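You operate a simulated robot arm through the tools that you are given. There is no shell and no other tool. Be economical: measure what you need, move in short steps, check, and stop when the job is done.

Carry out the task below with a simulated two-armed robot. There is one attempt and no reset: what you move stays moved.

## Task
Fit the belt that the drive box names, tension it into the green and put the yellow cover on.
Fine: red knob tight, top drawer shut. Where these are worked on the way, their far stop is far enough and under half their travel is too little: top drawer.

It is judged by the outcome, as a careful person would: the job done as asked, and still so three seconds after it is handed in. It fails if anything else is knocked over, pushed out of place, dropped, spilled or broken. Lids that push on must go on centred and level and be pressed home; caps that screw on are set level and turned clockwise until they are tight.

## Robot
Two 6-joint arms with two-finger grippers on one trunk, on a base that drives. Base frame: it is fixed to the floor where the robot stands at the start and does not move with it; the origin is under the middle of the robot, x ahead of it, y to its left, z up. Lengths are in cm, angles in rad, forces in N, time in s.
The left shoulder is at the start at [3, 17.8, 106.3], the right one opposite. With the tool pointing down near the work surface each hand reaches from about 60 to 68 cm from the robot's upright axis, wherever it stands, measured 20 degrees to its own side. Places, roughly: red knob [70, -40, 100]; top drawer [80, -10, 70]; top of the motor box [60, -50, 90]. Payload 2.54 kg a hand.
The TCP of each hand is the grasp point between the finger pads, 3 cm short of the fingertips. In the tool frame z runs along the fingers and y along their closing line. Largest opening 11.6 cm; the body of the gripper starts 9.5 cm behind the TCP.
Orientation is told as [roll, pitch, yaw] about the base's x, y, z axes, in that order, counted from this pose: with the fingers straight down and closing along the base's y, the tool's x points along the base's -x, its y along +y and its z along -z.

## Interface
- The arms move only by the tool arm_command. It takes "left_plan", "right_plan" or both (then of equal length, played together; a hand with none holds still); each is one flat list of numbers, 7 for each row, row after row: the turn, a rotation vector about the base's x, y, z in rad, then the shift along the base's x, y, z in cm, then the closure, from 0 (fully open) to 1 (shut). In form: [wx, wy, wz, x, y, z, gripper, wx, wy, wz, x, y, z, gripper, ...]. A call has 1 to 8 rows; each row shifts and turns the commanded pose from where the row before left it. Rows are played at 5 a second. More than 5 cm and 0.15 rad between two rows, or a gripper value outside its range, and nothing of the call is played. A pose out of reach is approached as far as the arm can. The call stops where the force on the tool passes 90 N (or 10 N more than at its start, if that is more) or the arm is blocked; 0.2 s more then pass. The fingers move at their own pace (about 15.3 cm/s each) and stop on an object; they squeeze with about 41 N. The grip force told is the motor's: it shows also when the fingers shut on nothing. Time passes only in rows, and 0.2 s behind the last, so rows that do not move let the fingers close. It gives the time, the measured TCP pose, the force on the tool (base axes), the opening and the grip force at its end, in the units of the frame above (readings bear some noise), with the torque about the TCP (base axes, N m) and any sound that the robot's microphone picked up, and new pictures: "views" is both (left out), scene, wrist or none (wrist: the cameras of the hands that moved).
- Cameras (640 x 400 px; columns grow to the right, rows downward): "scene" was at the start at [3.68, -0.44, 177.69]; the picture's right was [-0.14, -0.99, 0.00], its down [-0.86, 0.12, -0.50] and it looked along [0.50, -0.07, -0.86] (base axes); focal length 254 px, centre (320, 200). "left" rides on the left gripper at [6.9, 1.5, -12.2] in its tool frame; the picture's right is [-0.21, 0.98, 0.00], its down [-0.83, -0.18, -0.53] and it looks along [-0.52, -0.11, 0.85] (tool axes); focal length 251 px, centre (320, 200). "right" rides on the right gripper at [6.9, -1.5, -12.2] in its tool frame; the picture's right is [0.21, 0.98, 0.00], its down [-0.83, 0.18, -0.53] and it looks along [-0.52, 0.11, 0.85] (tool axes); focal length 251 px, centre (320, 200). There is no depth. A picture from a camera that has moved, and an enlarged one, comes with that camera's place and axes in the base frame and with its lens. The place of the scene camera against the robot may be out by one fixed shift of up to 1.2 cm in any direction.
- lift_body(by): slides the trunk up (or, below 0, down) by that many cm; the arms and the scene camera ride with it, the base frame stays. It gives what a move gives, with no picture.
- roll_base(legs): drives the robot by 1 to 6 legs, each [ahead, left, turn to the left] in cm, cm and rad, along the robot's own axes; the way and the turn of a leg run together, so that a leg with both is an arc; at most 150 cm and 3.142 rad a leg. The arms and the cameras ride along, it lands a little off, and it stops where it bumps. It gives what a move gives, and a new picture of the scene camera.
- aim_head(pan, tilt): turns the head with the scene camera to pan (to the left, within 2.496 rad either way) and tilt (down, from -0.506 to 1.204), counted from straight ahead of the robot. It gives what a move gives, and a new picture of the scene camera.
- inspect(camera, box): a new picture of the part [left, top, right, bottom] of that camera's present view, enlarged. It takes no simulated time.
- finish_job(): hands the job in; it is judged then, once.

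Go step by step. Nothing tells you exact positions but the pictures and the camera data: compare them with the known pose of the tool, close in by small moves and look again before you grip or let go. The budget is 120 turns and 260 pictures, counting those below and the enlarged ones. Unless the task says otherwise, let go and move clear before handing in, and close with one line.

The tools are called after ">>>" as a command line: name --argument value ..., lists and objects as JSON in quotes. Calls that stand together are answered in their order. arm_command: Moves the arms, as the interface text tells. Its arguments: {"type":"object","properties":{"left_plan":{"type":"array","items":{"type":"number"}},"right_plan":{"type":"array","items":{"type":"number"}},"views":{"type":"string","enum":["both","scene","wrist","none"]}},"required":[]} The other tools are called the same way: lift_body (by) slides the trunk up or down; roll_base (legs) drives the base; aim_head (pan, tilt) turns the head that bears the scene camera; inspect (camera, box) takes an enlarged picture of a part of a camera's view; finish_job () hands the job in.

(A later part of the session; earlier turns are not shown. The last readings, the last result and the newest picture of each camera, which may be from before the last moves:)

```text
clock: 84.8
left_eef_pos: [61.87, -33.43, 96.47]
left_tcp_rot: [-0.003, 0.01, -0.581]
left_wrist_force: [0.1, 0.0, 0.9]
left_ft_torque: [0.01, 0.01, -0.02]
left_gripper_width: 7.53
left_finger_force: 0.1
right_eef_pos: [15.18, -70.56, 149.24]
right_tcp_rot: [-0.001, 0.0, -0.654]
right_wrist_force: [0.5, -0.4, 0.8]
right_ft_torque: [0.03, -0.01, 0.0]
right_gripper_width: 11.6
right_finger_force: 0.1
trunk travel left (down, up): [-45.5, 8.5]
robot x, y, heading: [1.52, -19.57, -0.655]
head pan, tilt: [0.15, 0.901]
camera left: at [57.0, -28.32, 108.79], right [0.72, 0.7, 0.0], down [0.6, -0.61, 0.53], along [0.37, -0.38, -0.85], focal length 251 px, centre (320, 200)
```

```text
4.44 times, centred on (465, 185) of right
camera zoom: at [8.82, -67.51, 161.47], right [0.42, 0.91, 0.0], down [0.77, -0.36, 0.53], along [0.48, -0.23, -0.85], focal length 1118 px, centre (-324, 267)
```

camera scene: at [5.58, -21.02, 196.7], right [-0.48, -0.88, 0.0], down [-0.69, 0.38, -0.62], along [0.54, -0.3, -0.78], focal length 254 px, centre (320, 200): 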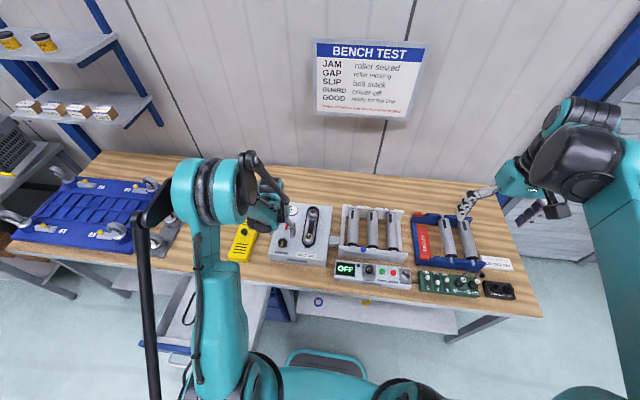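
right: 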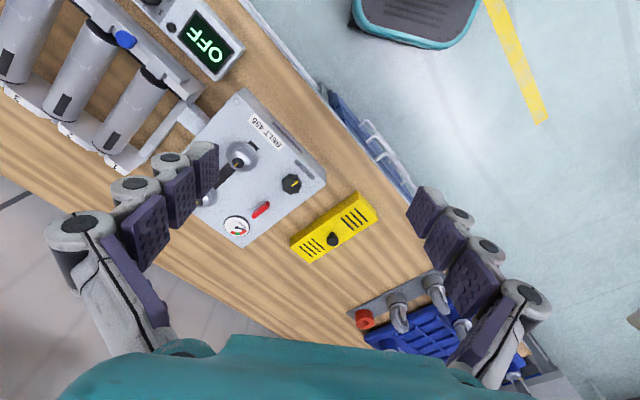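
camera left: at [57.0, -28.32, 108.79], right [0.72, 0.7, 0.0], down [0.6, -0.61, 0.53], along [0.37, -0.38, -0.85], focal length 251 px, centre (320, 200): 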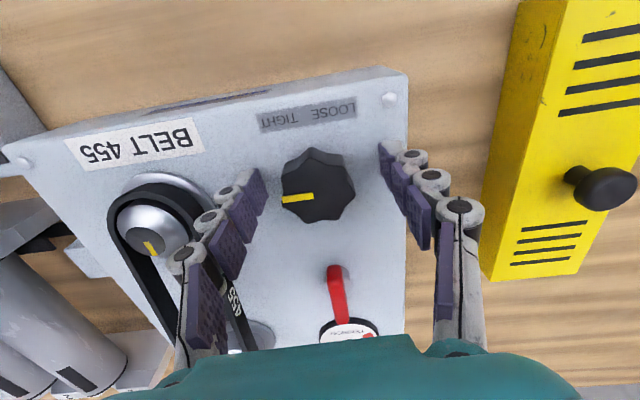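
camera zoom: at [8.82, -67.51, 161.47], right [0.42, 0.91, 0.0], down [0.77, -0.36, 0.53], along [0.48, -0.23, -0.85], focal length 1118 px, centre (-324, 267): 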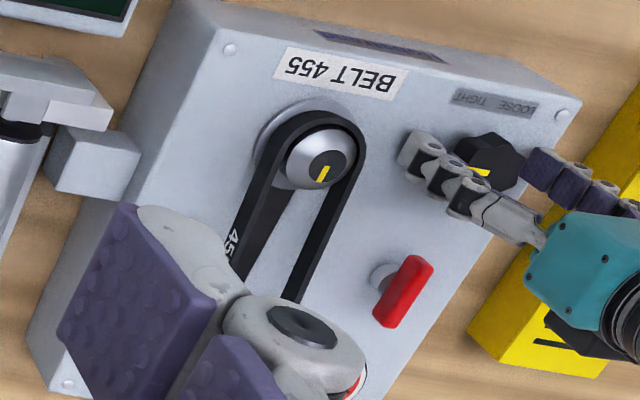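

Belt is seated on both hubs. I regrip fully, slightly higher, and try turning again in small steps.

>>> arm_command --left_plan '[0, 0, 0, -0.1, 0, 0.4, 0.35, 0, 0, 0, 0, 0, 0, 0.8, 0, 0, 0, 0, 0, 0, 1, 0, 0, 0, 0, 0, 0, 1, 0, 0, -0.1, 0, 0, 0, 1, 0, 0, -0.1, 0, 0, 0, 1, 0, 0, -0.1, 0, 0, 0, 1]' --views "wrist"

>>> inspect --camera "scene" --box '[276, 198, 308, 218]'

```text
clock: 86.4
left_eef_pos: [61.83, -33.34, 96.91]
left_tcp_rot: [-0.002, 0.008, -0.884]
left_wrist_force: [-2.4, -3.4, -2.0]
left_ft_torque: [-0.29, -0.16, 1.05]
left_gripper_width: 4.18
left_finger_force: 44.8
right_eef_pos: [15.21, -70.56, 149.24]
right_tcp_rot: [0.001, 0.0, -0.655]
right_wrist_force: [-0.5, 0.2, -0.9]
right_ft_torque: [-0.02, 0.0, 0.03]
right_gripper_width: 11.61
right_finger_force: 0.0
trunk travel left (down, up): [-45.5, 8.5]
robot x, y, heading: [1.22, -19.96, -0.648]
head pan, tilt: [0.15, 0.901]
camera left: at [58.62, -27.1, 109.15], right [0.89, 0.45, 0.0], down [0.39, -0.76, 0.53], along [0.24, -0.47, -0.85], focal length 251 px, centre (320, 200)
```

left: 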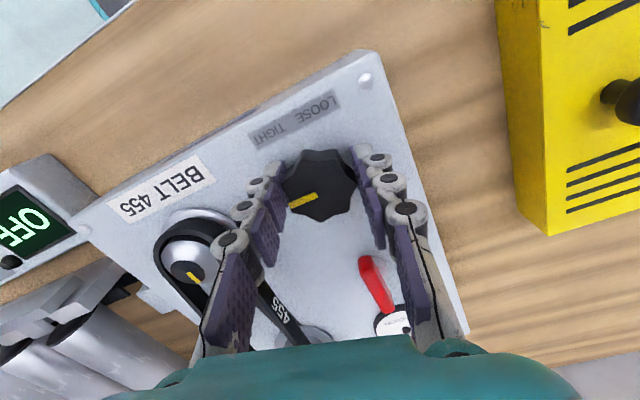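

```text
16.00 times, centred on (292, 208) of scene
camera zoom: at [5.59, -21.12, 196.7], right [-0.48, -0.88, 0.0], down [-0.69, 0.38, -0.62], along [0.54, -0.3, -0.78], focal length 4068 px, centre (768, 72)
```

zoom: 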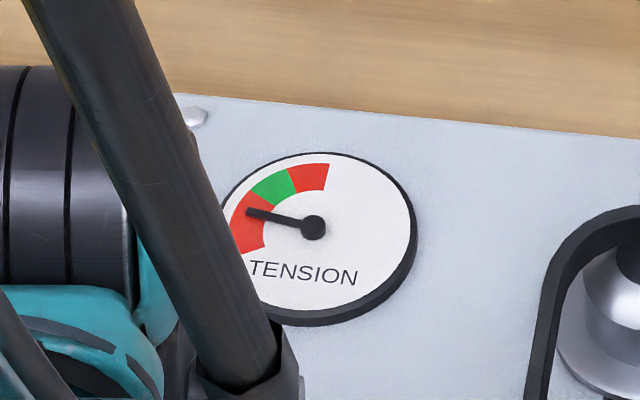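

Torque rose to 1 Nm with the knob barely moving. Push a little further to see whether it is a stop.

>>> arm_command --left_plan '[0, 0, -0.1, 0, 0, 0, 1, 0, 0, -0.1, 0, 0, 0, 1, 0, 0, -0.1, 0, 0, 0, 1]' --views "wrist"

>>> inspect --camera "scene" --box '[276, 198, 308, 218]'

```text
clock: 87.2
left_eef_pos: [61.85, -33.46, 96.88]
left_tcp_rot: [-0.003, 0.008, -1.186]
left_wrist_force: [-3.9, -3.9, -1.4]
left_ft_torque: [0.31, 0.06, 0.6]
left_gripper_width: 4.22
left_finger_force: 45.3
right_eef_pos: [15.33, -70.47, 149.15]
right_tcp_rot: [0.0, 0.002, -0.656]
right_wrist_force: [0.0, -0.9, -0.1]
right_ft_torque: [0.01, 0.03, -0.03]
right_gripper_width: 11.6
right_finger_force: 0.0
trunk travel left (down, up): [-45.5, 8.5]
robot x, y, heading: [1.59, -19.65, -0.657]
head pan, tilt: [0.15, 0.901]
camera left: at [60.63, -26.54, 109.14], right [0.99, 0.17, 0.0], down [0.15, -0.84, 0.53], along [0.09, -0.52, -0.85], focal length 251 px, centre (320, 200)
```

left: 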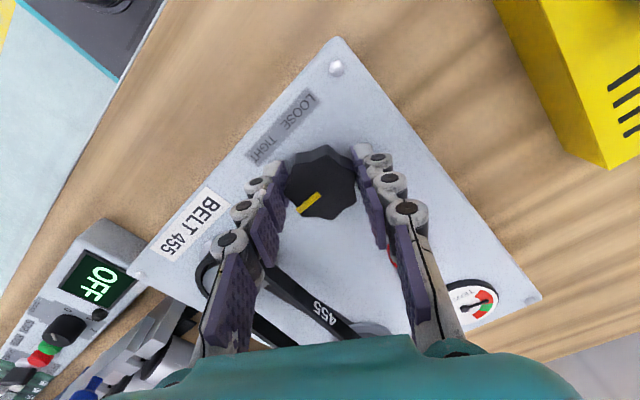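

```text
16.00 times, centred on (292, 208) of scene
camera zoom: at [5.56, -21.13, 196.7], right [-0.48, -0.88, 0.0], down [-0.69, 0.38, -0.62], along [0.54, -0.3, -0.78], focal length 4068 px, centre (768, 72)
```

zoom: 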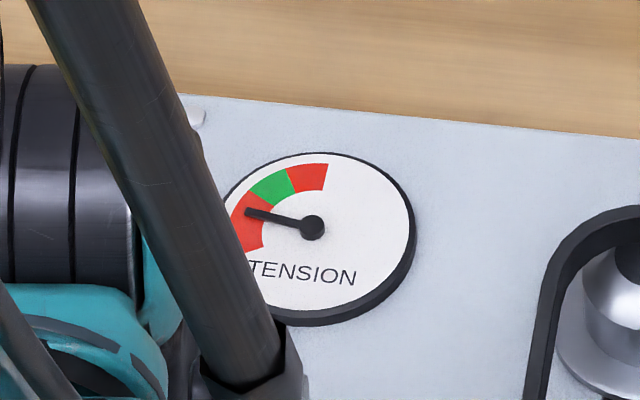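

It is a hard stop at the low-red side, so the red knob must matter. I release the black knob, rise, and go to the red handle at ≈(69.7,-39.5).

>>> arm_command --left_plan '[0, 0, 0, 0, 0, 0, 0.35, 0, 0, 0, 0, 0, 0, 0.35, 0, 0, 0.14, 0, 0, 4, 0.35, 0, 0, 0.14, 0, 0, 4, 0.35, 0, 0, 0.14, 0, 0, 2, 0.35, 0, 0, 0.13, 0, 0, 0, 0.35]' --views "none"

>>> roll_base --legs '[[6, -2, 0]]'

>>> inspect --camera "left" --box '[0, 0, 640, 400]'

```text
clock: 88.6
left_eef_pos: [61.89, -33.4, 106.81]
left_tcp_rot: [-0.002, 0.008, -0.63]
left_wrist_force: [0.1, -0.4, 0.6]
left_ft_torque: [-0.02, -0.02, -0.01]
left_gripper_width: 7.56
left_finger_force: 0.0
right_eef_pos: [15.31, -70.53, 149.3]
right_tcp_rot: [0.0, 0.0, -0.655]
right_wrist_force: [0.4, 0.5, 0.7]
right_ft_torque: [-0.01, 0.0, -0.02]
right_gripper_width: 11.57
right_finger_force: 0.1
trunk travel left (down, up): [-45.5, 8.5]
robot x, y, heading: [0.94, -19.72, -0.656]
head pan, tilt: [0.15, 0.901]
```

```text
clock: 89.5
left_eef_pos: [65.26, -38.57, 107.02]
left_tcp_rot: [-0.002, 0.007, -0.633]
left_wrist_force: [-0.1, -0.3, -0.6]
left_ft_torque: [0.01, 0.02, 0.01]
left_gripper_width: 7.54
left_finger_force: 0.0
right_eef_pos: [18.6, -75.58, 149.29]
right_tcp_rot: [0.0, 0.002, -0.655]
right_wrist_force: [-0.3, -0.4, -0.3]
right_ft_torque: [0.04, -0.02, -0.01]
right_gripper_width: 11.64
right_finger_force: 0.0
trunk travel left (down, up): [-45.5, 8.5]
robot x, y, heading: [4.76, -25.57, -0.652]
head pan, tilt: [0.15, 0.901]
camera scene: at [9.02, -26.13, 196.71], right [-0.48, -0.88, 0.0], down [-0.69, 0.38, -0.62], along [0.54, -0.3, -0.78], focal length 254 px, centre (320, 200)
```

scene: 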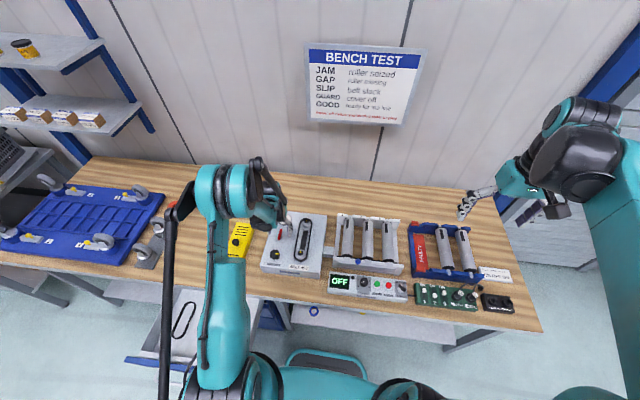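

```text
1.00 times, centred on (320, 200) of left (not enlarged: the box is as wide or as high as the picture)
camera zoom: at [60.64, -33.28, 119.17], right [0.75, 0.66, 0.0], down [0.56, -0.64, 0.53], along [0.35, -0.4, -0.85], focal length 251 px, centre (320, 200)
```

zoom: 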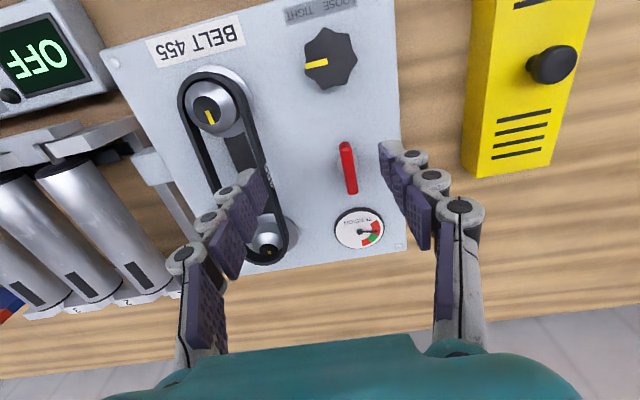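

Red bar centre (69.8,-39.3), lying along the bench normal. Move over it and down.

>>> arm_command --left_plan '[0, 0, 0, 2.25, -0.37, -1, 0.45, 0, 0, 0, 2.25, -0.37, -1, 0.45, 0, 0, 0, 0, 0, -2.5, 0.45, 0, 0, 0, 0, 0, -2.5, 0.45, 0, 0, 0, 0, 0, -2, 0.45, 0, 0, 0, 0, 0, 0, 0.45]' --views "wrist"

```text
clock: 91.0
left_eef_pos: [69.83, -39.35, 97.91]
left_tcp_rot: [-0.002, 0.009, -0.634]
left_wrist_force: [0.9, -0.3, -0.8]
left_ft_torque: [-0.03, -0.02, 0.03]
left_gripper_width: 6.38
left_finger_force: 0.1
right_eef_pos: [18.62, -75.77, 149.26]
right_tcp_rot: [0.001, -0.001, -0.655]
right_wrist_force: [-0.7, -0.1, 0.1]
right_ft_torque: [-0.01, -0.03, 0.02]
right_gripper_width: 11.62
right_finger_force: 0.0
trunk travel left (down, up): [-45.5, 8.5]
robot x, y, heading: [4.92, -24.96, -0.655]
head pan, tilt: [0.15, 0.901]
camera left: at [65.19, -34.05, 110.12], right [0.75, 0.66, 0.0], down [0.56, -0.64, 0.53], along [0.35, -0.4, -0.85], focal length 251 px, centre (320, 200)
```

left: 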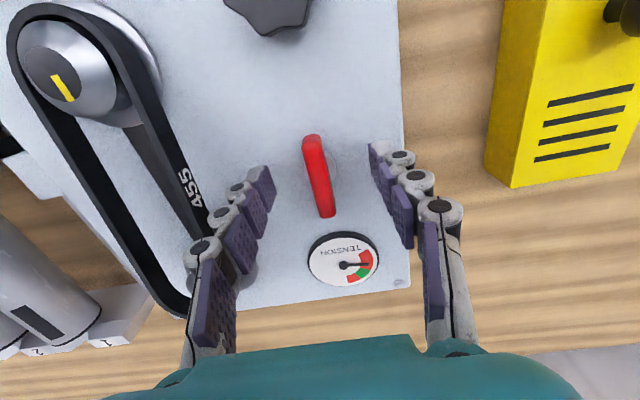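

Grip the red bar and try it counter-clockwise gently.

>>> arm_command --left_plan '[0, 0, 0, 0, 0, 0, 0.8, 0, 0, 0, 0, 0, 0, 0.95, 0, 0, 0, 0, 0, 0, 0.95, 0, 0, 0.1, 0, 0, 0, 0.95, 0, 0, 0.1, 0, 0, 0, 0.95, 0, 0, 0.1, 0, 0, 0, 0.95]' --views "wrist"

```text
clock: 92.3
left_eef_pos: [69.77, -39.32, 97.96]
left_tcp_rot: [-0.003, 0.01, -0.332]
left_wrist_force: [-2.6, -2.0, -0.5]
left_ft_torque: [0.02, 0.14, -1.47]
left_gripper_width: 1.8
left_finger_force: 43.3
right_eef_pos: [18.58, -75.74, 149.25]
right_tcp_rot: [0.001, 0.0, -0.656]
right_wrist_force: [-0.2, -0.5, 0.1]
right_ft_torque: [-0.03, -0.02, 0.0]
right_gripper_width: 11.6
right_finger_force: 0.1
trunk travel left (down, up): [-45.5, 8.5]
robot x, y, heading: [4.8, -25.01, -0.65]
head pan, tilt: [0.15, 0.901]
camera left: at [63.8, -35.69, 110.14], right [0.52, 0.85, 0.0], down [0.73, -0.44, 0.53], along [0.45, -0.28, -0.85], focal length 251 px, centre (320, 200)
```

left: 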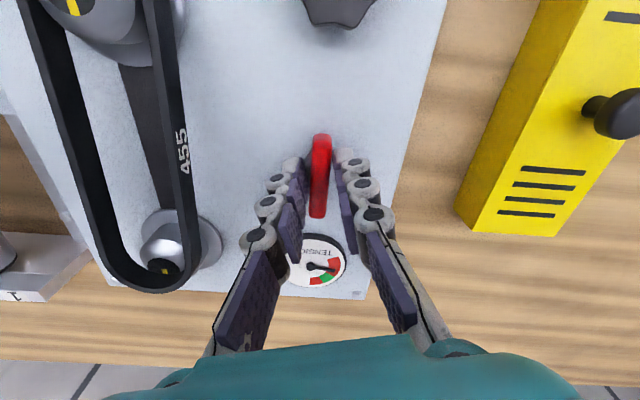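

Counter-clockwise is blocked (at its loose stop). Try clockwise.

>>> arm_command --left_plan '[0, 0, -0.15, 0, 0, 0, 0.95, 0, 0, -0.15, 0, 0, 0, 0.95, 0, 0, -0.1, 0, 0, 0, 0.95, 0, 0, -0.1, 0, 0, 0, 0.95, 0, 0, -0.1, 0, 0, 0, 0.95]' --views "wrist"

>>> inspect --camera "scene" --box '[260, 195, 350, 285]'

```text
clock: 93.5
left_eef_pos: [69.94, -39.33, 97.81]
left_tcp_rot: [-0.002, 0.009, -0.935]
left_wrist_force: [3.6, -5.4, -4.3]
left_ft_torque: [-0.17, -0.16, 0.02]
left_gripper_width: 1.16
left_finger_force: 38.5
right_eef_pos: [18.76, -75.72, 149.2]
right_tcp_rot: [-0.002, 0.002, -0.656]
right_wrist_force: [-0.1, -0.2, 0.3]
right_ft_torque: [-0.02, 0.0, -0.04]
right_gripper_width: 11.58
right_finger_force: 0.1
trunk travel left (down, up): [-45.5, 8.5]
robot x, y, heading: [4.53, -24.79, -0.656]
head pan, tilt: [0.15, 0.901]
camera left: at [67.04, -33.0, 110.1], right [0.91, 0.41, 0.0], down [0.35, -0.78, 0.53], along [0.21, -0.48, -0.85], focal length 251 px, centre (320, 200)
```

left: 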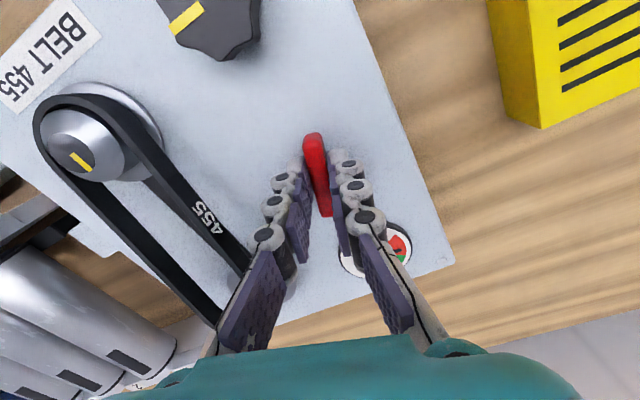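

```text
4.44 times, centred on (305, 240) of scene
camera zoom: at [9.27, -26.37, 196.7], right [-0.48, -0.88, 0.0], down [-0.69, 0.38, -0.62], along [0.54, -0.3, -0.78], focal length 1130 px, centre (387, 22)
```

zoom: 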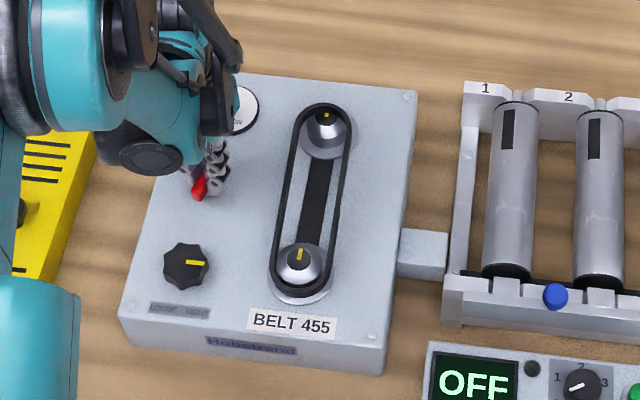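

The red knob turns clockwise freely. Look at the gauge.

>>> inspect --camera "left" --box '[320, 210, 420, 285]'

>>> inspect --camera "scene" --box '[270, 203, 302, 223]'

```text
5.33 times, centred on (370, 248) of left
camera zoom: at [67.04, -33.0, 110.1], right [0.91, 0.41, 0.0], down [0.35, -0.78, 0.53], along [0.21, -0.48, -0.85], focal length 1341 px, centre (53, -53)
```

zoom: 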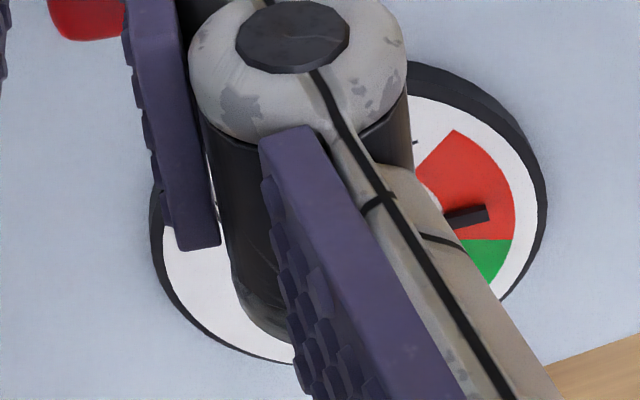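

```text
16.00 times, centred on (286, 213) of scene
camera zoom: at [9.27, -26.37, 196.7], right [-0.48, -0.88, 0.0], down [-0.69, 0.38, -0.62], along [0.54, -0.3, -0.78], focal length 4068 px, centre (864, -8)
```

zoom: 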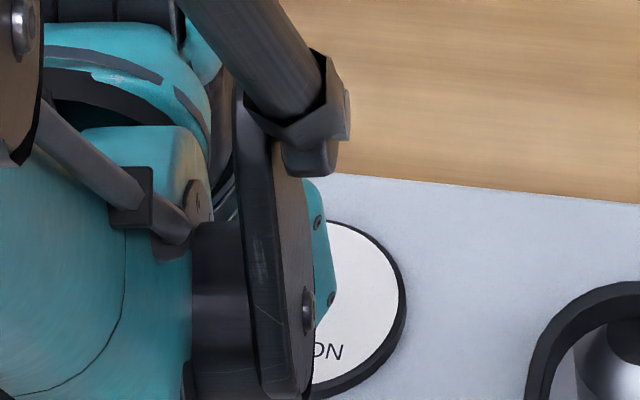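

The needle is unchanged; the black knob has turned exactly 3/4 turn to its stop. Let me look closely at the belt fit on the pulleys.

>>> inspect --camera "scene" --box '[286, 244, 318, 266]'

>>> inspect --camera "scene" --box '[292, 210, 324, 232]'

>>> inspect --camera "left" --box '[20, 60, 280, 330]'

```text
16.00 times, centred on (302, 255) of scene
camera zoom: at [9.27, -26.37, 196.7], right [-0.48, -0.88, 0.0], down [-0.69, 0.38, -0.62], along [0.54, -0.3, -0.78], focal length 4068 px, centre (608, -680)
```

zoom: 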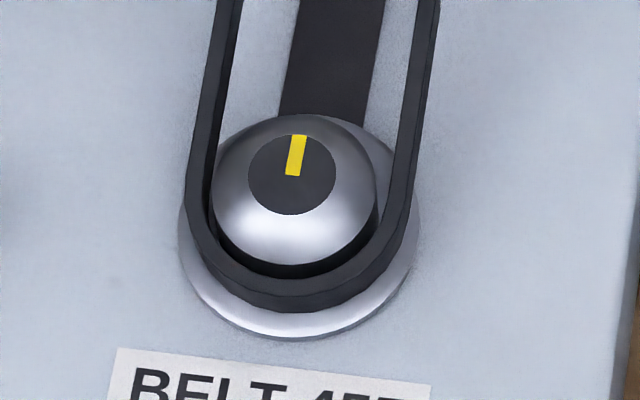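

```text
16.00 times, centred on (308, 221) of scene
camera zoom: at [9.27, -26.37, 196.7], right [-0.48, -0.88, 0.0], down [-0.69, 0.38, -0.62], along [0.54, -0.3, -0.78], focal length 4068 px, centre (512, -136)
```

zoom: 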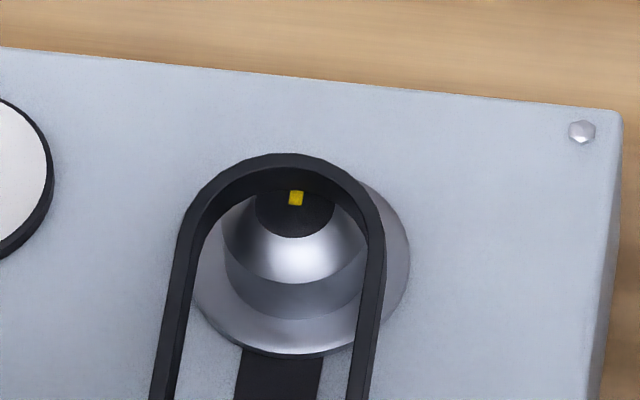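

```text
1.48 times, centred on (150, 195) of left
camera zoom: at [67.04, -33.0, 110.1], right [0.91, 0.41, 0.0], down [0.35, -0.78, 0.53], along [0.21, -0.48, -0.85], focal length 372 px, centre (572, 207)
```

zoom: 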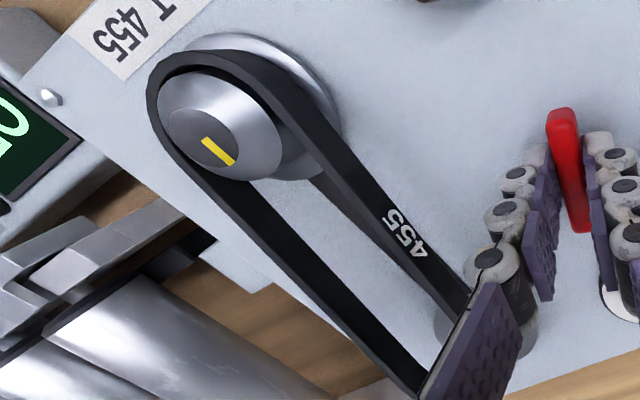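

The belt's rear end is riding up over the rear hub (it hides the cap), so it isn't seated there. I'll return the red knob, loosen the black knob, press the rear end down, and re-tension.

>>> arm_command --left_plan '[0, 0, 0.1, 0, 0, 0, 0.95, 0, 0, 0.1, 0, 0, 0, 0.95, 0, 0, 0.1, 0, 0, 0, 0.95, 0, 0, 0, 0, 0, 0, 0.6, 0, 0, 0, 0, 0, 0, 0.5, 0, 0, 0, 0, 0, 4, 0.5, 0, 0, 0, 0, 0, 4, 0.45]' --views "wrist"

>>> roll_base --legs '[[-7, 2, 0]]'

>>> inspect --camera "left" --box '[0, 0, 640, 400]'

```text
clock: 95.2
left_eef_pos: [69.76, -39.35, 106.06]
left_tcp_rot: [-0.001, 0.009, -0.633]
left_wrist_force: [-0.4, -0.3, 0.5]
left_ft_torque: [0.01, -0.02, 0.03]
left_gripper_width: 6.4
left_finger_force: 0.1
right_eef_pos: [18.64, -75.65, 149.18]
right_tcp_rot: [0.0, -0.001, -0.658]
right_wrist_force: [0.5, 0.3, -0.2]
right_ft_torque: [0.0, 0.0, -0.02]
right_gripper_width: 11.61
right_finger_force: 0.2
trunk travel left (down, up): [-45.5, 8.5]
robot x, y, heading: [4.84, -25.0, -0.652]
head pan, tilt: [0.15, 0.901]
camera left: at [65.09, -34.13, 118.29], right [0.75, 0.66, 0.0], down [0.56, -0.64, 0.53], along [0.35, -0.4, -0.85], focal length 251 px, centre (320, 200)
```

left: 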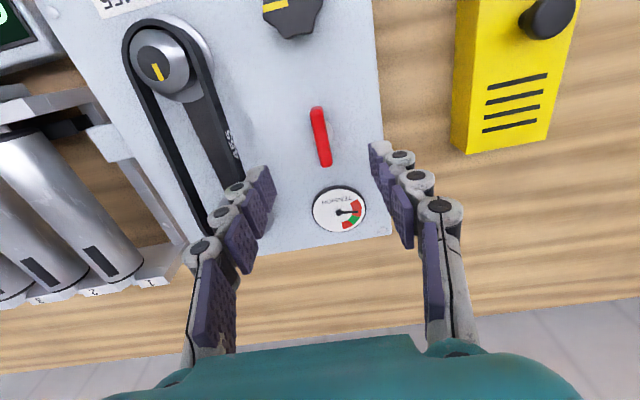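

```text
clock: 96.2
left_eef_pos: [65.65, -33.85, 106.06]
left_tcp_rot: [-0.002, 0.009, -0.633]
left_wrist_force: [-0.4, 0.2, 0.2]
left_ft_torque: [-0.01, 0.0, -0.01]
left_gripper_width: 6.34
left_finger_force: 0.0
right_eef_pos: [14.58, -69.96, 149.22]
right_tcp_rot: [0.0, -0.001, -0.656]
right_wrist_force: [-0.5, -0.2, 0.6]
right_ft_torque: [0.03, -0.05, 0.0]
right_gripper_width: 11.59
right_finger_force: 0.1
trunk travel left (down, up): [-45.5, 8.5]
robot x, y, heading: [0.7, -19.36, -0.652]
head pan, tilt: [0.15, 0.901]
camera scene: at [4.96, -20.6, 196.7], right [-0.48, -0.88, 0.0], down [-0.69, 0.38, -0.62], along [0.54, -0.3, -0.78], focal length 254 px, centre (320, 200)
```

scene: 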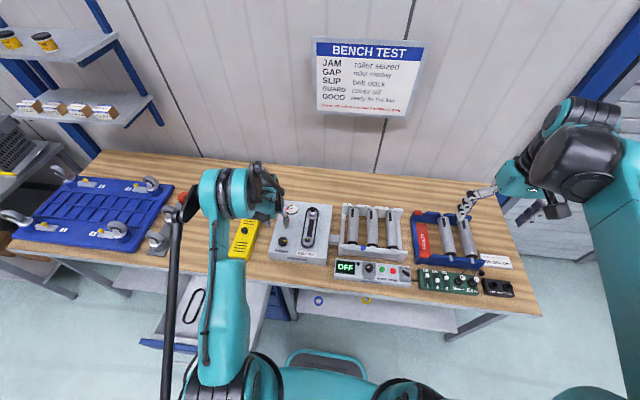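

```text
1.00 times, centred on (320, 200) of left (not enlarged: the box is as wide or as high as the picture)
camera zoom: at [61.02, -28.52, 118.2], right [0.75, 0.66, 0.0], down [0.56, -0.64, 0.53], along [0.35, -0.4, -0.85], focal length 251 px, centre (320, 200)
```

zoom: 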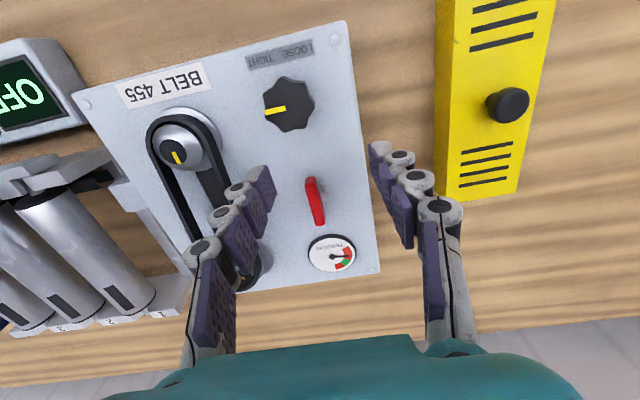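

Go back to the black knob, pre-turning the hand clockwise.

>>> arm_command --left_plan '[0, 0, -0.15, -1.9, 0.2, 0, 0.35, 0, 0, -0.15, -1.9, 0.2, 0, 0.35, 0, 0, -0.15, 0, 0, 0, 0.35, 0, 0, -0.15, 0, 0, 0, 0.35, 0, 0, -0.15, 0, 0, 0, 0.35, 0, 0, -0.15, 0, 0, 0, 0.35, 0, 0, -0.15, 0, 0, 0, 0.35, 0, 0, -0.15, 0, 0, 0, 0.35]' --views "none"

>>> arm_command --left_plan '[0, 0, -0.15, 0, 0, 0, 0.35, 0, 0, -0.15, 0, 0, 0, 0.35, 0, 0, -0.15, 0, 0, 0, 0.35, 0, 0, -0.15, 0, 0, 0, 0.35, 0, 0, -0.15, 0, 0, 0, 0.35, 0, 0, -0.15, 0, 0, 0, 0.35, 0, 0, -0.15, 0, 0, -2, 0.35, 0, 0, -0.15, 0, 0, -2, 0.35]' --views "none"

>>> arm_command --left_plan '[0, 0, -0.1, 0, 0, -2, 0.35, 0, 0, -0.1, 0, 0, -2, 0.35, 0, 0, 0, 0, 0, -1.2, 0.35, 0, 0, 0, 0, 0, 0, 0.35]' --views "wrist"

```text
clock: 98.0
left_eef_pos: [61.88, -33.45, 105.91]
left_tcp_rot: [-0.002, 0.007, -1.837]
left_wrist_force: [0.7, 0.5, -0.3]
left_ft_torque: [0.01, -0.03, -0.02]
left_gripper_width: 7.52
left_finger_force: 0.0
right_eef_pos: [14.45, -69.98, 149.14]
right_tcp_rot: [0.0, 0.0, -0.656]
right_wrist_force: [0.0, -0.8, -0.3]
right_ft_torque: [0.0, 0.01, 0.04]
right_gripper_width: 11.6
right_finger_force: 0.1
trunk travel left (down, up): [-45.5, 8.5]
robot x, y, heading: [0.93, -19.13, -0.651]
head pan, tilt: [0.15, 0.901]
```

```text
clock: 99.8
left_eef_pos: [61.98, -33.46, 102.06]
left_tcp_rot: [-0.001, 0.008, -3.034]
left_wrist_force: [0.4, 0.2, -0.9]
left_ft_torque: [-0.01, 0.01, -0.04]
left_gripper_width: 7.52
left_finger_force: 0.1
right_eef_pos: [14.61, -70.06, 149.15]
right_tcp_rot: [-0.001, 0.001, -0.658]
right_wrist_force: [-0.4, 0.7, 0.4]
right_ft_torque: [0.0, 0.03, -0.01]
right_gripper_width: 11.6
right_finger_force: 0.0
trunk travel left (down, up): [-45.5, 8.5]
robot x, y, heading: [0.73, -19.51, -0.654]
head pan, tilt: [0.15, 0.901]
```

```text
clock: 100.8
left_eef_pos: [61.83, -33.32, 96.93]
left_tcp_rot: [-0.003, 0.009, 3.05]
left_wrist_force: [-0.1, -0.2, 0.8]
left_ft_torque: [-0.01, -0.01, -0.03]
left_gripper_width: 7.53
left_finger_force: 0.0
right_eef_pos: [14.46, -69.9, 149.16]
right_tcp_rot: [-0.001, 0.0, -0.656]
right_wrist_force: [-0.5, 0.8, 0.0]
right_ft_torque: [-0.02, -0.02, 0.03]
right_gripper_width: 11.61
right_finger_force: 0.1
trunk travel left (down, up): [-45.5, 8.5]
robot x, y, heading: [0.63, -19.31, -0.653]
head pan, tilt: [0.15, 0.901]
camera left: at [68.39, -35.54, 109.07], right [-0.3, -0.95, 0.0], down [-0.81, 0.26, 0.53], along [-0.5, 0.16, -0.85], focal length 251 px, centre (320, 200)
```

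left: 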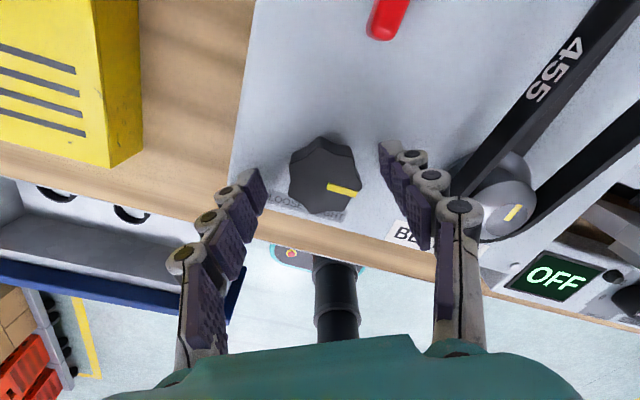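

Grip and turn counter-clockwise to loosen.

>>> arm_command --left_plan '[0, 0, 0, 0, 0, 0, 0.7, 0, 0, 0, 0, 0, 0, 0.9, 0, 0, 0, 0, 0, 0, 0.9, 0, 0, 0.15, 0, 0, 0, 0.9, 0, 0, 0.15, 0, 0, 0, 0.9, 0, 0, 0.15, 0, 0, 0, 0.9, 0, 0, 0.15, 0, 0, 0, 0.9, 0, 0, 0.15, 0, 0, 0, 0.9]' --views "none"

>>> arm_command --left_plan '[0, 0, 0.15, 0, 0, 0, 0.9, 0, 0, 0.15, 0, 0, 0, 0.9, 0, 0, 0.15, 0, 0, 0, 0.9, 0, 0, 0.15, 0, 0, 0, 0.9, 0, 0, 0.15, 0, 0, 0, 0.9, 0, 0, 0.15, 0, 0, 0, 0.9, 0, 0, 0.15, 0, 0, 0, 0.9, 0, 0, 0.15, 0, 0, 0, 0.9]' --views "none"

>>> arm_command --left_plan '[0, 0, 0.15, 0, 0, 0, 0.9, 0, 0, 0.15, 0, 0, 0, 0.9, 0, 0, 0.15, 0, 0, 0, 0.9, 0, 0, 0.15, 0, 0, 0, 0.9, 0, 0, 0.15, 0, 0, 0, 0.9, 0, 0, 0.15, 0, 0, 0, 0.9, 0, 0, 0.15, 0, 0, 0, 0.9, 0, 0, 0.15, 0, 0, 0, 0.9]' --views "wrist"

>>> inspect --camera "scene" --box '[250, 190, 340, 270]'

```text
clock: 102.6
left_eef_pos: [61.79, -33.73, 96.91]
left_tcp_rot: [-0.002, 0.008, -2.481]
left_wrist_force: [7.6, -29.2, 19.8]
left_ft_torque: [-0.77, -0.02, -0.07]
left_gripper_width: 4.23
left_finger_force: 44.9
right_eef_pos: [14.39, -70.31, 149.09]
right_tcp_rot: [0.003, 0.0, -0.656]
right_wrist_force: [-0.9, -0.8, -0.9]
right_ft_torque: [0.03, 0.02, 0.0]
right_gripper_width: 11.6
right_finger_force: 0.0
trunk travel left (down, up): [-45.5, 8.5]
robot x, y, heading: [0.75, -19.68, -0.655]
head pan, tilt: [0.15, 0.901]
```

```text
clock: 104.4
left_eef_pos: [61.8, -33.46, 96.75]
left_tcp_rot: [-0.002, 0.01, -1.281]
left_wrist_force: [1.7, -20.5, 2.1]
left_ft_torque: [-0.97, -0.49, -0.04]
left_gripper_width: 4.12
left_finger_force: 45.3
right_eef_pos: [14.56, -70.16, 149.12]
right_tcp_rot: [0.0, 0.001, -0.657]
right_wrist_force: [-0.4, 0.4, -0.1]
right_ft_torque: [-0.04, 0.01, 0.03]
right_gripper_width: 11.6
right_finger_force: 0.1
trunk travel left (down, up): [-45.5, 8.5]
robot x, y, heading: [0.55, -19.33, -0.655]
head pan, tilt: [0.15, 0.901]
```

```text
clock: 106.2
left_eef_pos: [61.88, -33.75, 96.54]
left_tcp_rot: [-0.003, 0.01, -0.082]
left_wrist_force: [-23.7, -20.7, -31.9]
left_ft_torque: [-0.03, 0.6, -0.02]
left_gripper_width: 4.14
left_finger_force: 44.4
right_eef_pos: [14.49, -70.3, 149.14]
right_tcp_rot: [0.002, 0.001, -0.656]
right_wrist_force: [1.2, -0.3, -0.8]
right_ft_torque: [-0.02, 0.03, 0.02]
right_gripper_width: 11.6
right_finger_force: 0.0
trunk travel left (down, up): [-45.5, 8.5]
robot x, y, heading: [0.57, -18.96, -0.655]
head pan, tilt: [0.15, 0.901]
camera left: at [55.12, -31.63, 108.98], right [0.29, 0.96, 0.0], down [0.81, -0.25, 0.53], along [0.5, -0.16, -0.85], focal length 251 px, centre (320, 200)
```

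left: 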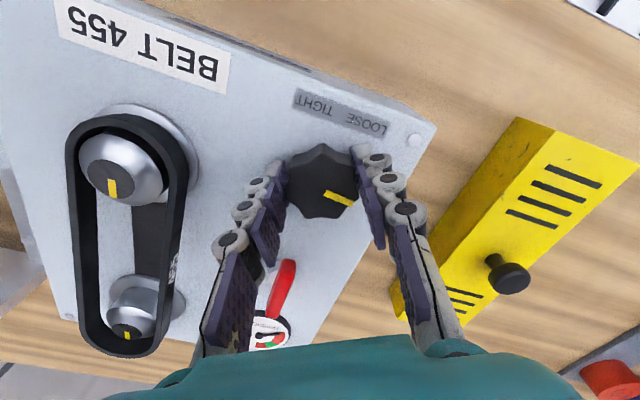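

```text
5.00 times, centred on (295, 230) of scene
camera zoom: at [4.94, -21.04, 196.69], right [-0.48, -0.88, 0.0], down [-0.69, 0.38, -0.62], along [0.54, -0.3, -0.78], focal length 1271 px, centre (445, 50)
```

zoom: 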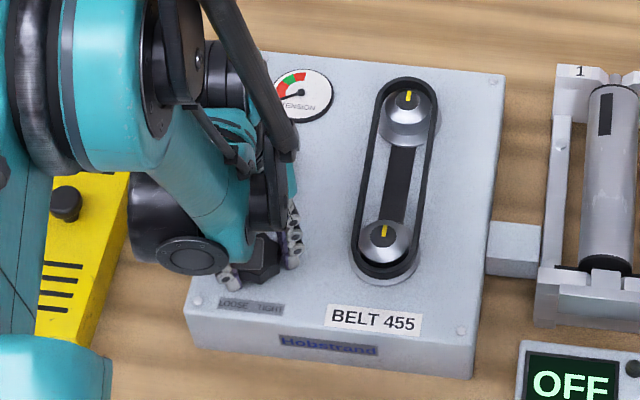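

Loosened by about half a turn. Now I release, rise and move above the belt's rear part to press it down.

>>> arm_command --left_plan '[0, 0, 0, 0, 0, 0, 0.35, 0, 0, 0, 0, 0, 0, 0.35, 0, 0, -0.14, 0, 0, 4, 0.35, 0, 0, -0.14, 0, 0, 4, 0.35, 0, 0, -0.14, 0, 0, 2, 0.35, 0, 0, -0.14, 0, 0, 0, 0.6]' --views "none"

>>> roll_base --legs '[[12, -10.5, 0]]'

>>> inspect --camera "left" --box '[0, 0, 640, 400]'

```text
clock: 107.6
left_eef_pos: [61.83, -33.3, 106.73]
left_tcp_rot: [-0.001, 0.008, -0.645]
left_wrist_force: [0.5, 0.0, 0.0]
left_ft_torque: [-0.03, -0.02, 0.0]
left_gripper_width: 4.64
left_finger_force: 0.1
right_eef_pos: [14.54, -69.92, 149.34]
right_tcp_rot: [-0.002, -0.001, -0.657]
right_wrist_force: [-0.2, 0.7, -0.1]
right_ft_torque: [-0.05, 0.0, 0.0]
right_gripper_width: 11.6
right_finger_force: 0.0
trunk travel left (down, up): [-45.5, 8.5]
robot x, y, heading: [0.35, -18.9, -0.657]
head pan, tilt: [0.15, 0.901]
```

```text
clock: 109.0
left_eef_pos: [64.84, -48.7, 106.91]
left_tcp_rot: [-0.002, 0.009, -0.645]
left_wrist_force: [0.4, 0.6, -0.1]
left_ft_torque: [-0.04, 0.02, 0.02]
left_gripper_width: 4.64
left_finger_force: 0.1
right_eef_pos: [17.68, -85.45, 149.25]
right_tcp_rot: [-0.003, 0.0, -0.654]
right_wrist_force: [-0.3, 0.5, -0.8]
right_ft_torque: [-0.04, -0.02, -0.01]
right_gripper_width: 11.61
right_finger_force: 0.1
trunk travel left (down, up): [-45.5, 8.5]
robot x, y, heading: [4.01, -34.73, -0.653]
head pan, tilt: [0.15, 0.901]
camera scene: at [8.04, -36.0, 196.71], right [-0.48, -0.88, 0.0], down [-0.69, 0.38, -0.62], along [0.54, -0.3, -0.78], focal length 254 px, centre (320, 200)
```

scene: 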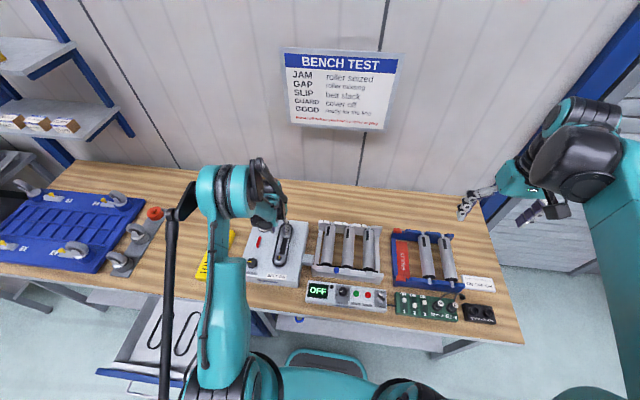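

```text
1.00 times, centred on (320, 200) of left (not enlarged: the box is as wide or as high as the picture)
camera zoom: at [60.36, -43.49, 119.08], right [0.76, 0.65, 0.0], down [0.56, -0.64, 0.53], along [0.34, -0.4, -0.85], focal length 251 px, centre (320, 200)
```

zoom: 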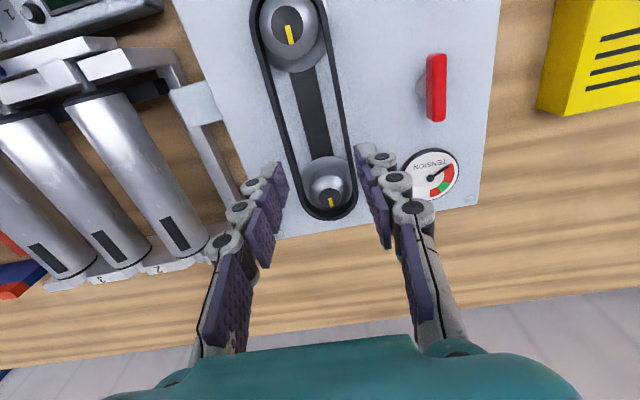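

>>> inspect --camera "left" --box '[240, 110, 400, 230]'

>>> inspect --camera "left" --box '[230, 0, 370, 100]'

>>> inspect --camera "right" --box '[400, 140, 530, 230]'

```text
3.33 times, centred on (320, 170) of left
camera zoom: at [60.36, -43.49, 119.08], right [0.76, 0.65, 0.0], down [0.56, -0.64, 0.53], along [0.34, -0.4, -0.85], focal length 838 px, centre (320, 300)
```

zoom: 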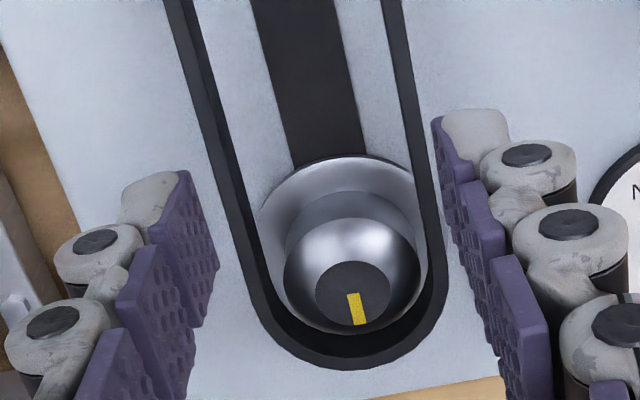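

```text
4.00 times, centred on (300, 50) of left
camera zoom: at [60.36, -43.49, 119.08], right [0.76, 0.65, 0.0], down [0.56, -0.64, 0.53], along [0.34, -0.4, -0.85], focal length 1006 px, centre (400, 800)
```

zoom: 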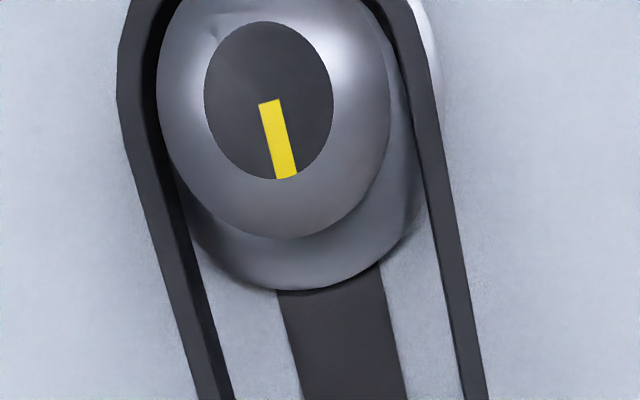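

```text
4.44 times, centred on (465, 185) of right
camera zoom: at [11.2, -82.48, 161.52], right [0.43, 0.91, 0.0], down [0.77, -0.36, 0.53], along [0.48, -0.23, -0.85], focal length 1118 px, centre (-324, 267)
```

zoom: 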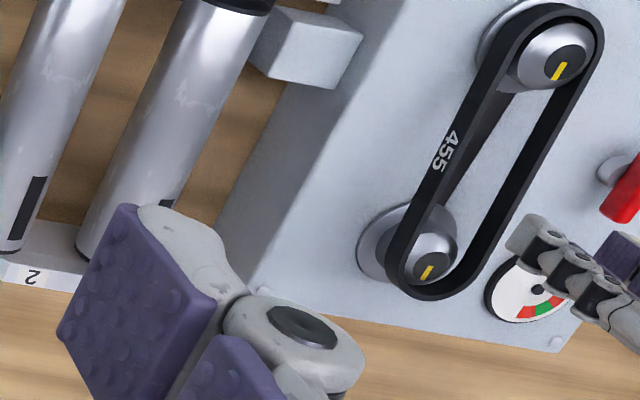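

From the side view the belt appears to ride high. I'll probe and press it: fingertips over both strands, just in front of the rear hub.

>>> arm_command --left_plan '[0, 0, 0, 1.96, -2.0, -1, 0.6, 0, 0, 0, 0, 0, -2, 0.6, 0, 0, 0, 0, 0, -1, 0.6, 0, 0, 0, 0, 0, -1, 0.6, 0, 0, 0, 0, 0, 0, 0.6]' --views "wrist"

>>> inspect --camera "right" --box '[400, 140, 530, 230]'

```text
clock: 110.2
left_eef_pos: [66.91, -50.96, 101.78]
left_tcp_rot: [-0.001, 0.009, -0.643]
left_wrist_force: [-0.6, 0.3, 0.6]
left_ft_torque: [-0.04, -0.01, -0.01]
left_gripper_width: 4.62
left_finger_force: 0.1
right_eef_pos: [17.71, -85.66, 149.19]
right_tcp_rot: [-0.001, -0.001, -0.657]
right_wrist_force: [-0.8, -0.9, -0.1]
right_ft_torque: [-0.03, 0.02, -0.01]
right_gripper_width: 11.59
right_finger_force: 0.0
trunk travel left (down, up): [-45.5, 8.5]
robot x, y, heading: [3.76, -34.88, -0.657]
head pan, tilt: [0.15, 0.901]
camera left: at [62.35, -45.61, 114.03], right [0.76, 0.65, 0.0], down [0.56, -0.64, 0.53], along [0.34, -0.4, -0.85], focal length 251 px, centre (320, 200)
```

left: 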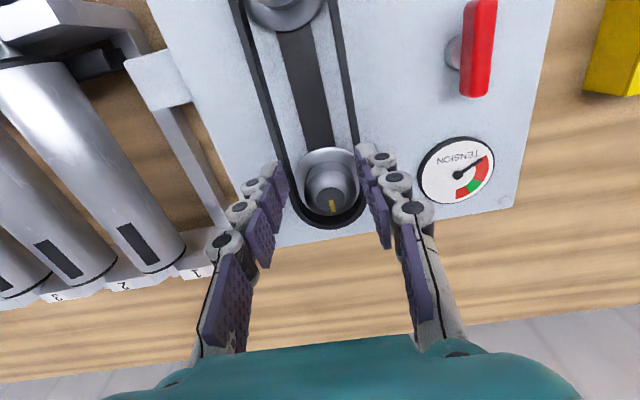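

```text
4.44 times, centred on (465, 185) of right
camera zoom: at [11.2, -82.64, 161.47], right [0.43, 0.91, 0.0], down [0.77, -0.36, 0.53], along [0.48, -0.23, -0.85], focal length 1118 px, centre (-324, 267)
```

zoom: 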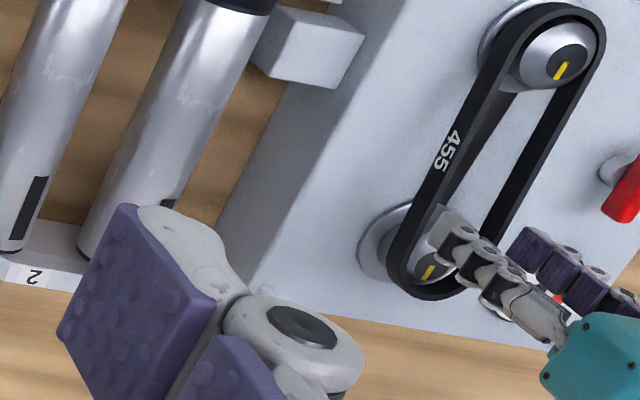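

>>> arm_command --left_plan '[0, 0, 0, 0, 0, -0.5, 0.6, 0, 0, 0, 0, 0, -0.5, 0.6, 0, 0, 0, 0, 0, -0.5, 0.6, 0, 0, 0, 0, 0, 0, 0.6]' --views "none"

>>> arm_command --left_plan '[0, 0, 0, 0, 0, -0.5, 0.6, 0, 0, 0, 0, 0, -0.5, 0.6, 0, 0, 0, 0, 0, 0, 0.6]' --views "wrist"

>>> inspect --camera "right" --box '[400, 140, 530, 230]'

```text
clock: 111.2
left_eef_pos: [67.03, -50.96, 100.28]
left_tcp_rot: [-0.001, 0.01, -0.645]
left_wrist_force: [0.3, 0.1, 1.8]
left_ft_torque: [-0.03, -0.05, -0.01]
left_gripper_width: 4.62
left_finger_force: 0.1
right_eef_pos: [17.68, -85.64, 149.13]
right_tcp_rot: [0.001, 0.0, -0.656]
right_wrist_force: [-0.1, 0.2, 0.1]
right_ft_torque: [0.02, 0.0, 0.01]
right_gripper_width: 11.62
right_finger_force: 0.1
trunk travel left (down, up): [-45.5, 8.5]
robot x, y, heading: [3.83, -34.75, -0.652]
head pan, tilt: [0.15, 0.901]
```

```text
clock: 112.2
left_eef_pos: [66.74, -51.04, 99.62]
left_tcp_rot: [0.005, 0.002, -0.641]
left_wrist_force: [0.7, 1.2, -1.2]
left_ft_torque: [-0.12, -0.01, -0.04]
left_gripper_width: 0.01
left_finger_force: 28.3
right_eef_pos: [17.21, -85.51, 149.2]
right_tcp_rot: [0.002, 0.0, -0.656]
right_wrist_force: [-1.5, -0.8, -0.1]
right_ft_torque: [0.02, -0.12, -0.01]
right_gripper_width: 11.6
right_finger_force: 0.1
trunk travel left (down, up): [-45.5, 8.5]
robot x, y, heading: [3.94, -34.75, -0.651]
head pan, tilt: [0.15, 0.901]
stopped in row 3 (left hand): the force on the tool passed its limit at 93 N (the readings are from after the stop); the commanded pose is now the measured one
camera left: at [62.15, -45.65, 111.74], right [0.76, 0.65, 0.0], down [0.55, -0.64, 0.53], along [0.35, -0.4, -0.85], focal length 251 px, centre (320, 200)
```

left: 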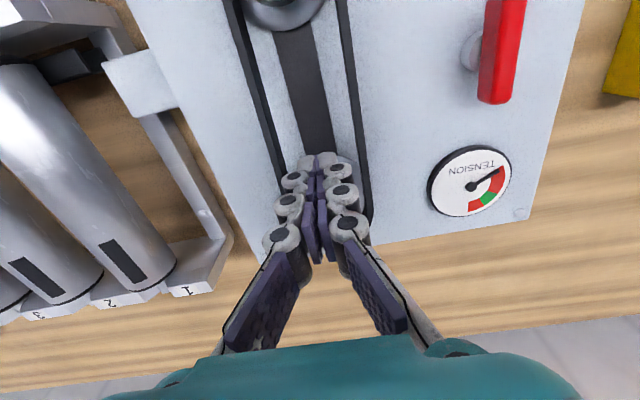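

```text
4.44 times, centred on (465, 185) of right
camera zoom: at [10.63, -82.64, 161.42], right [0.43, 0.9, 0.0], down [0.76, -0.36, 0.54], along [0.49, -0.23, -0.84], focal length 1118 px, centre (-324, 267)
```

zoom: 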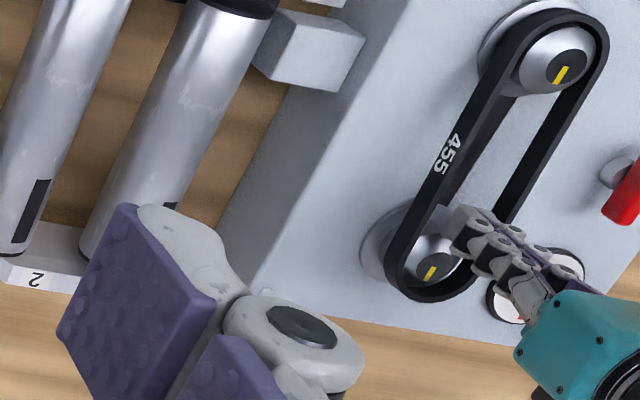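

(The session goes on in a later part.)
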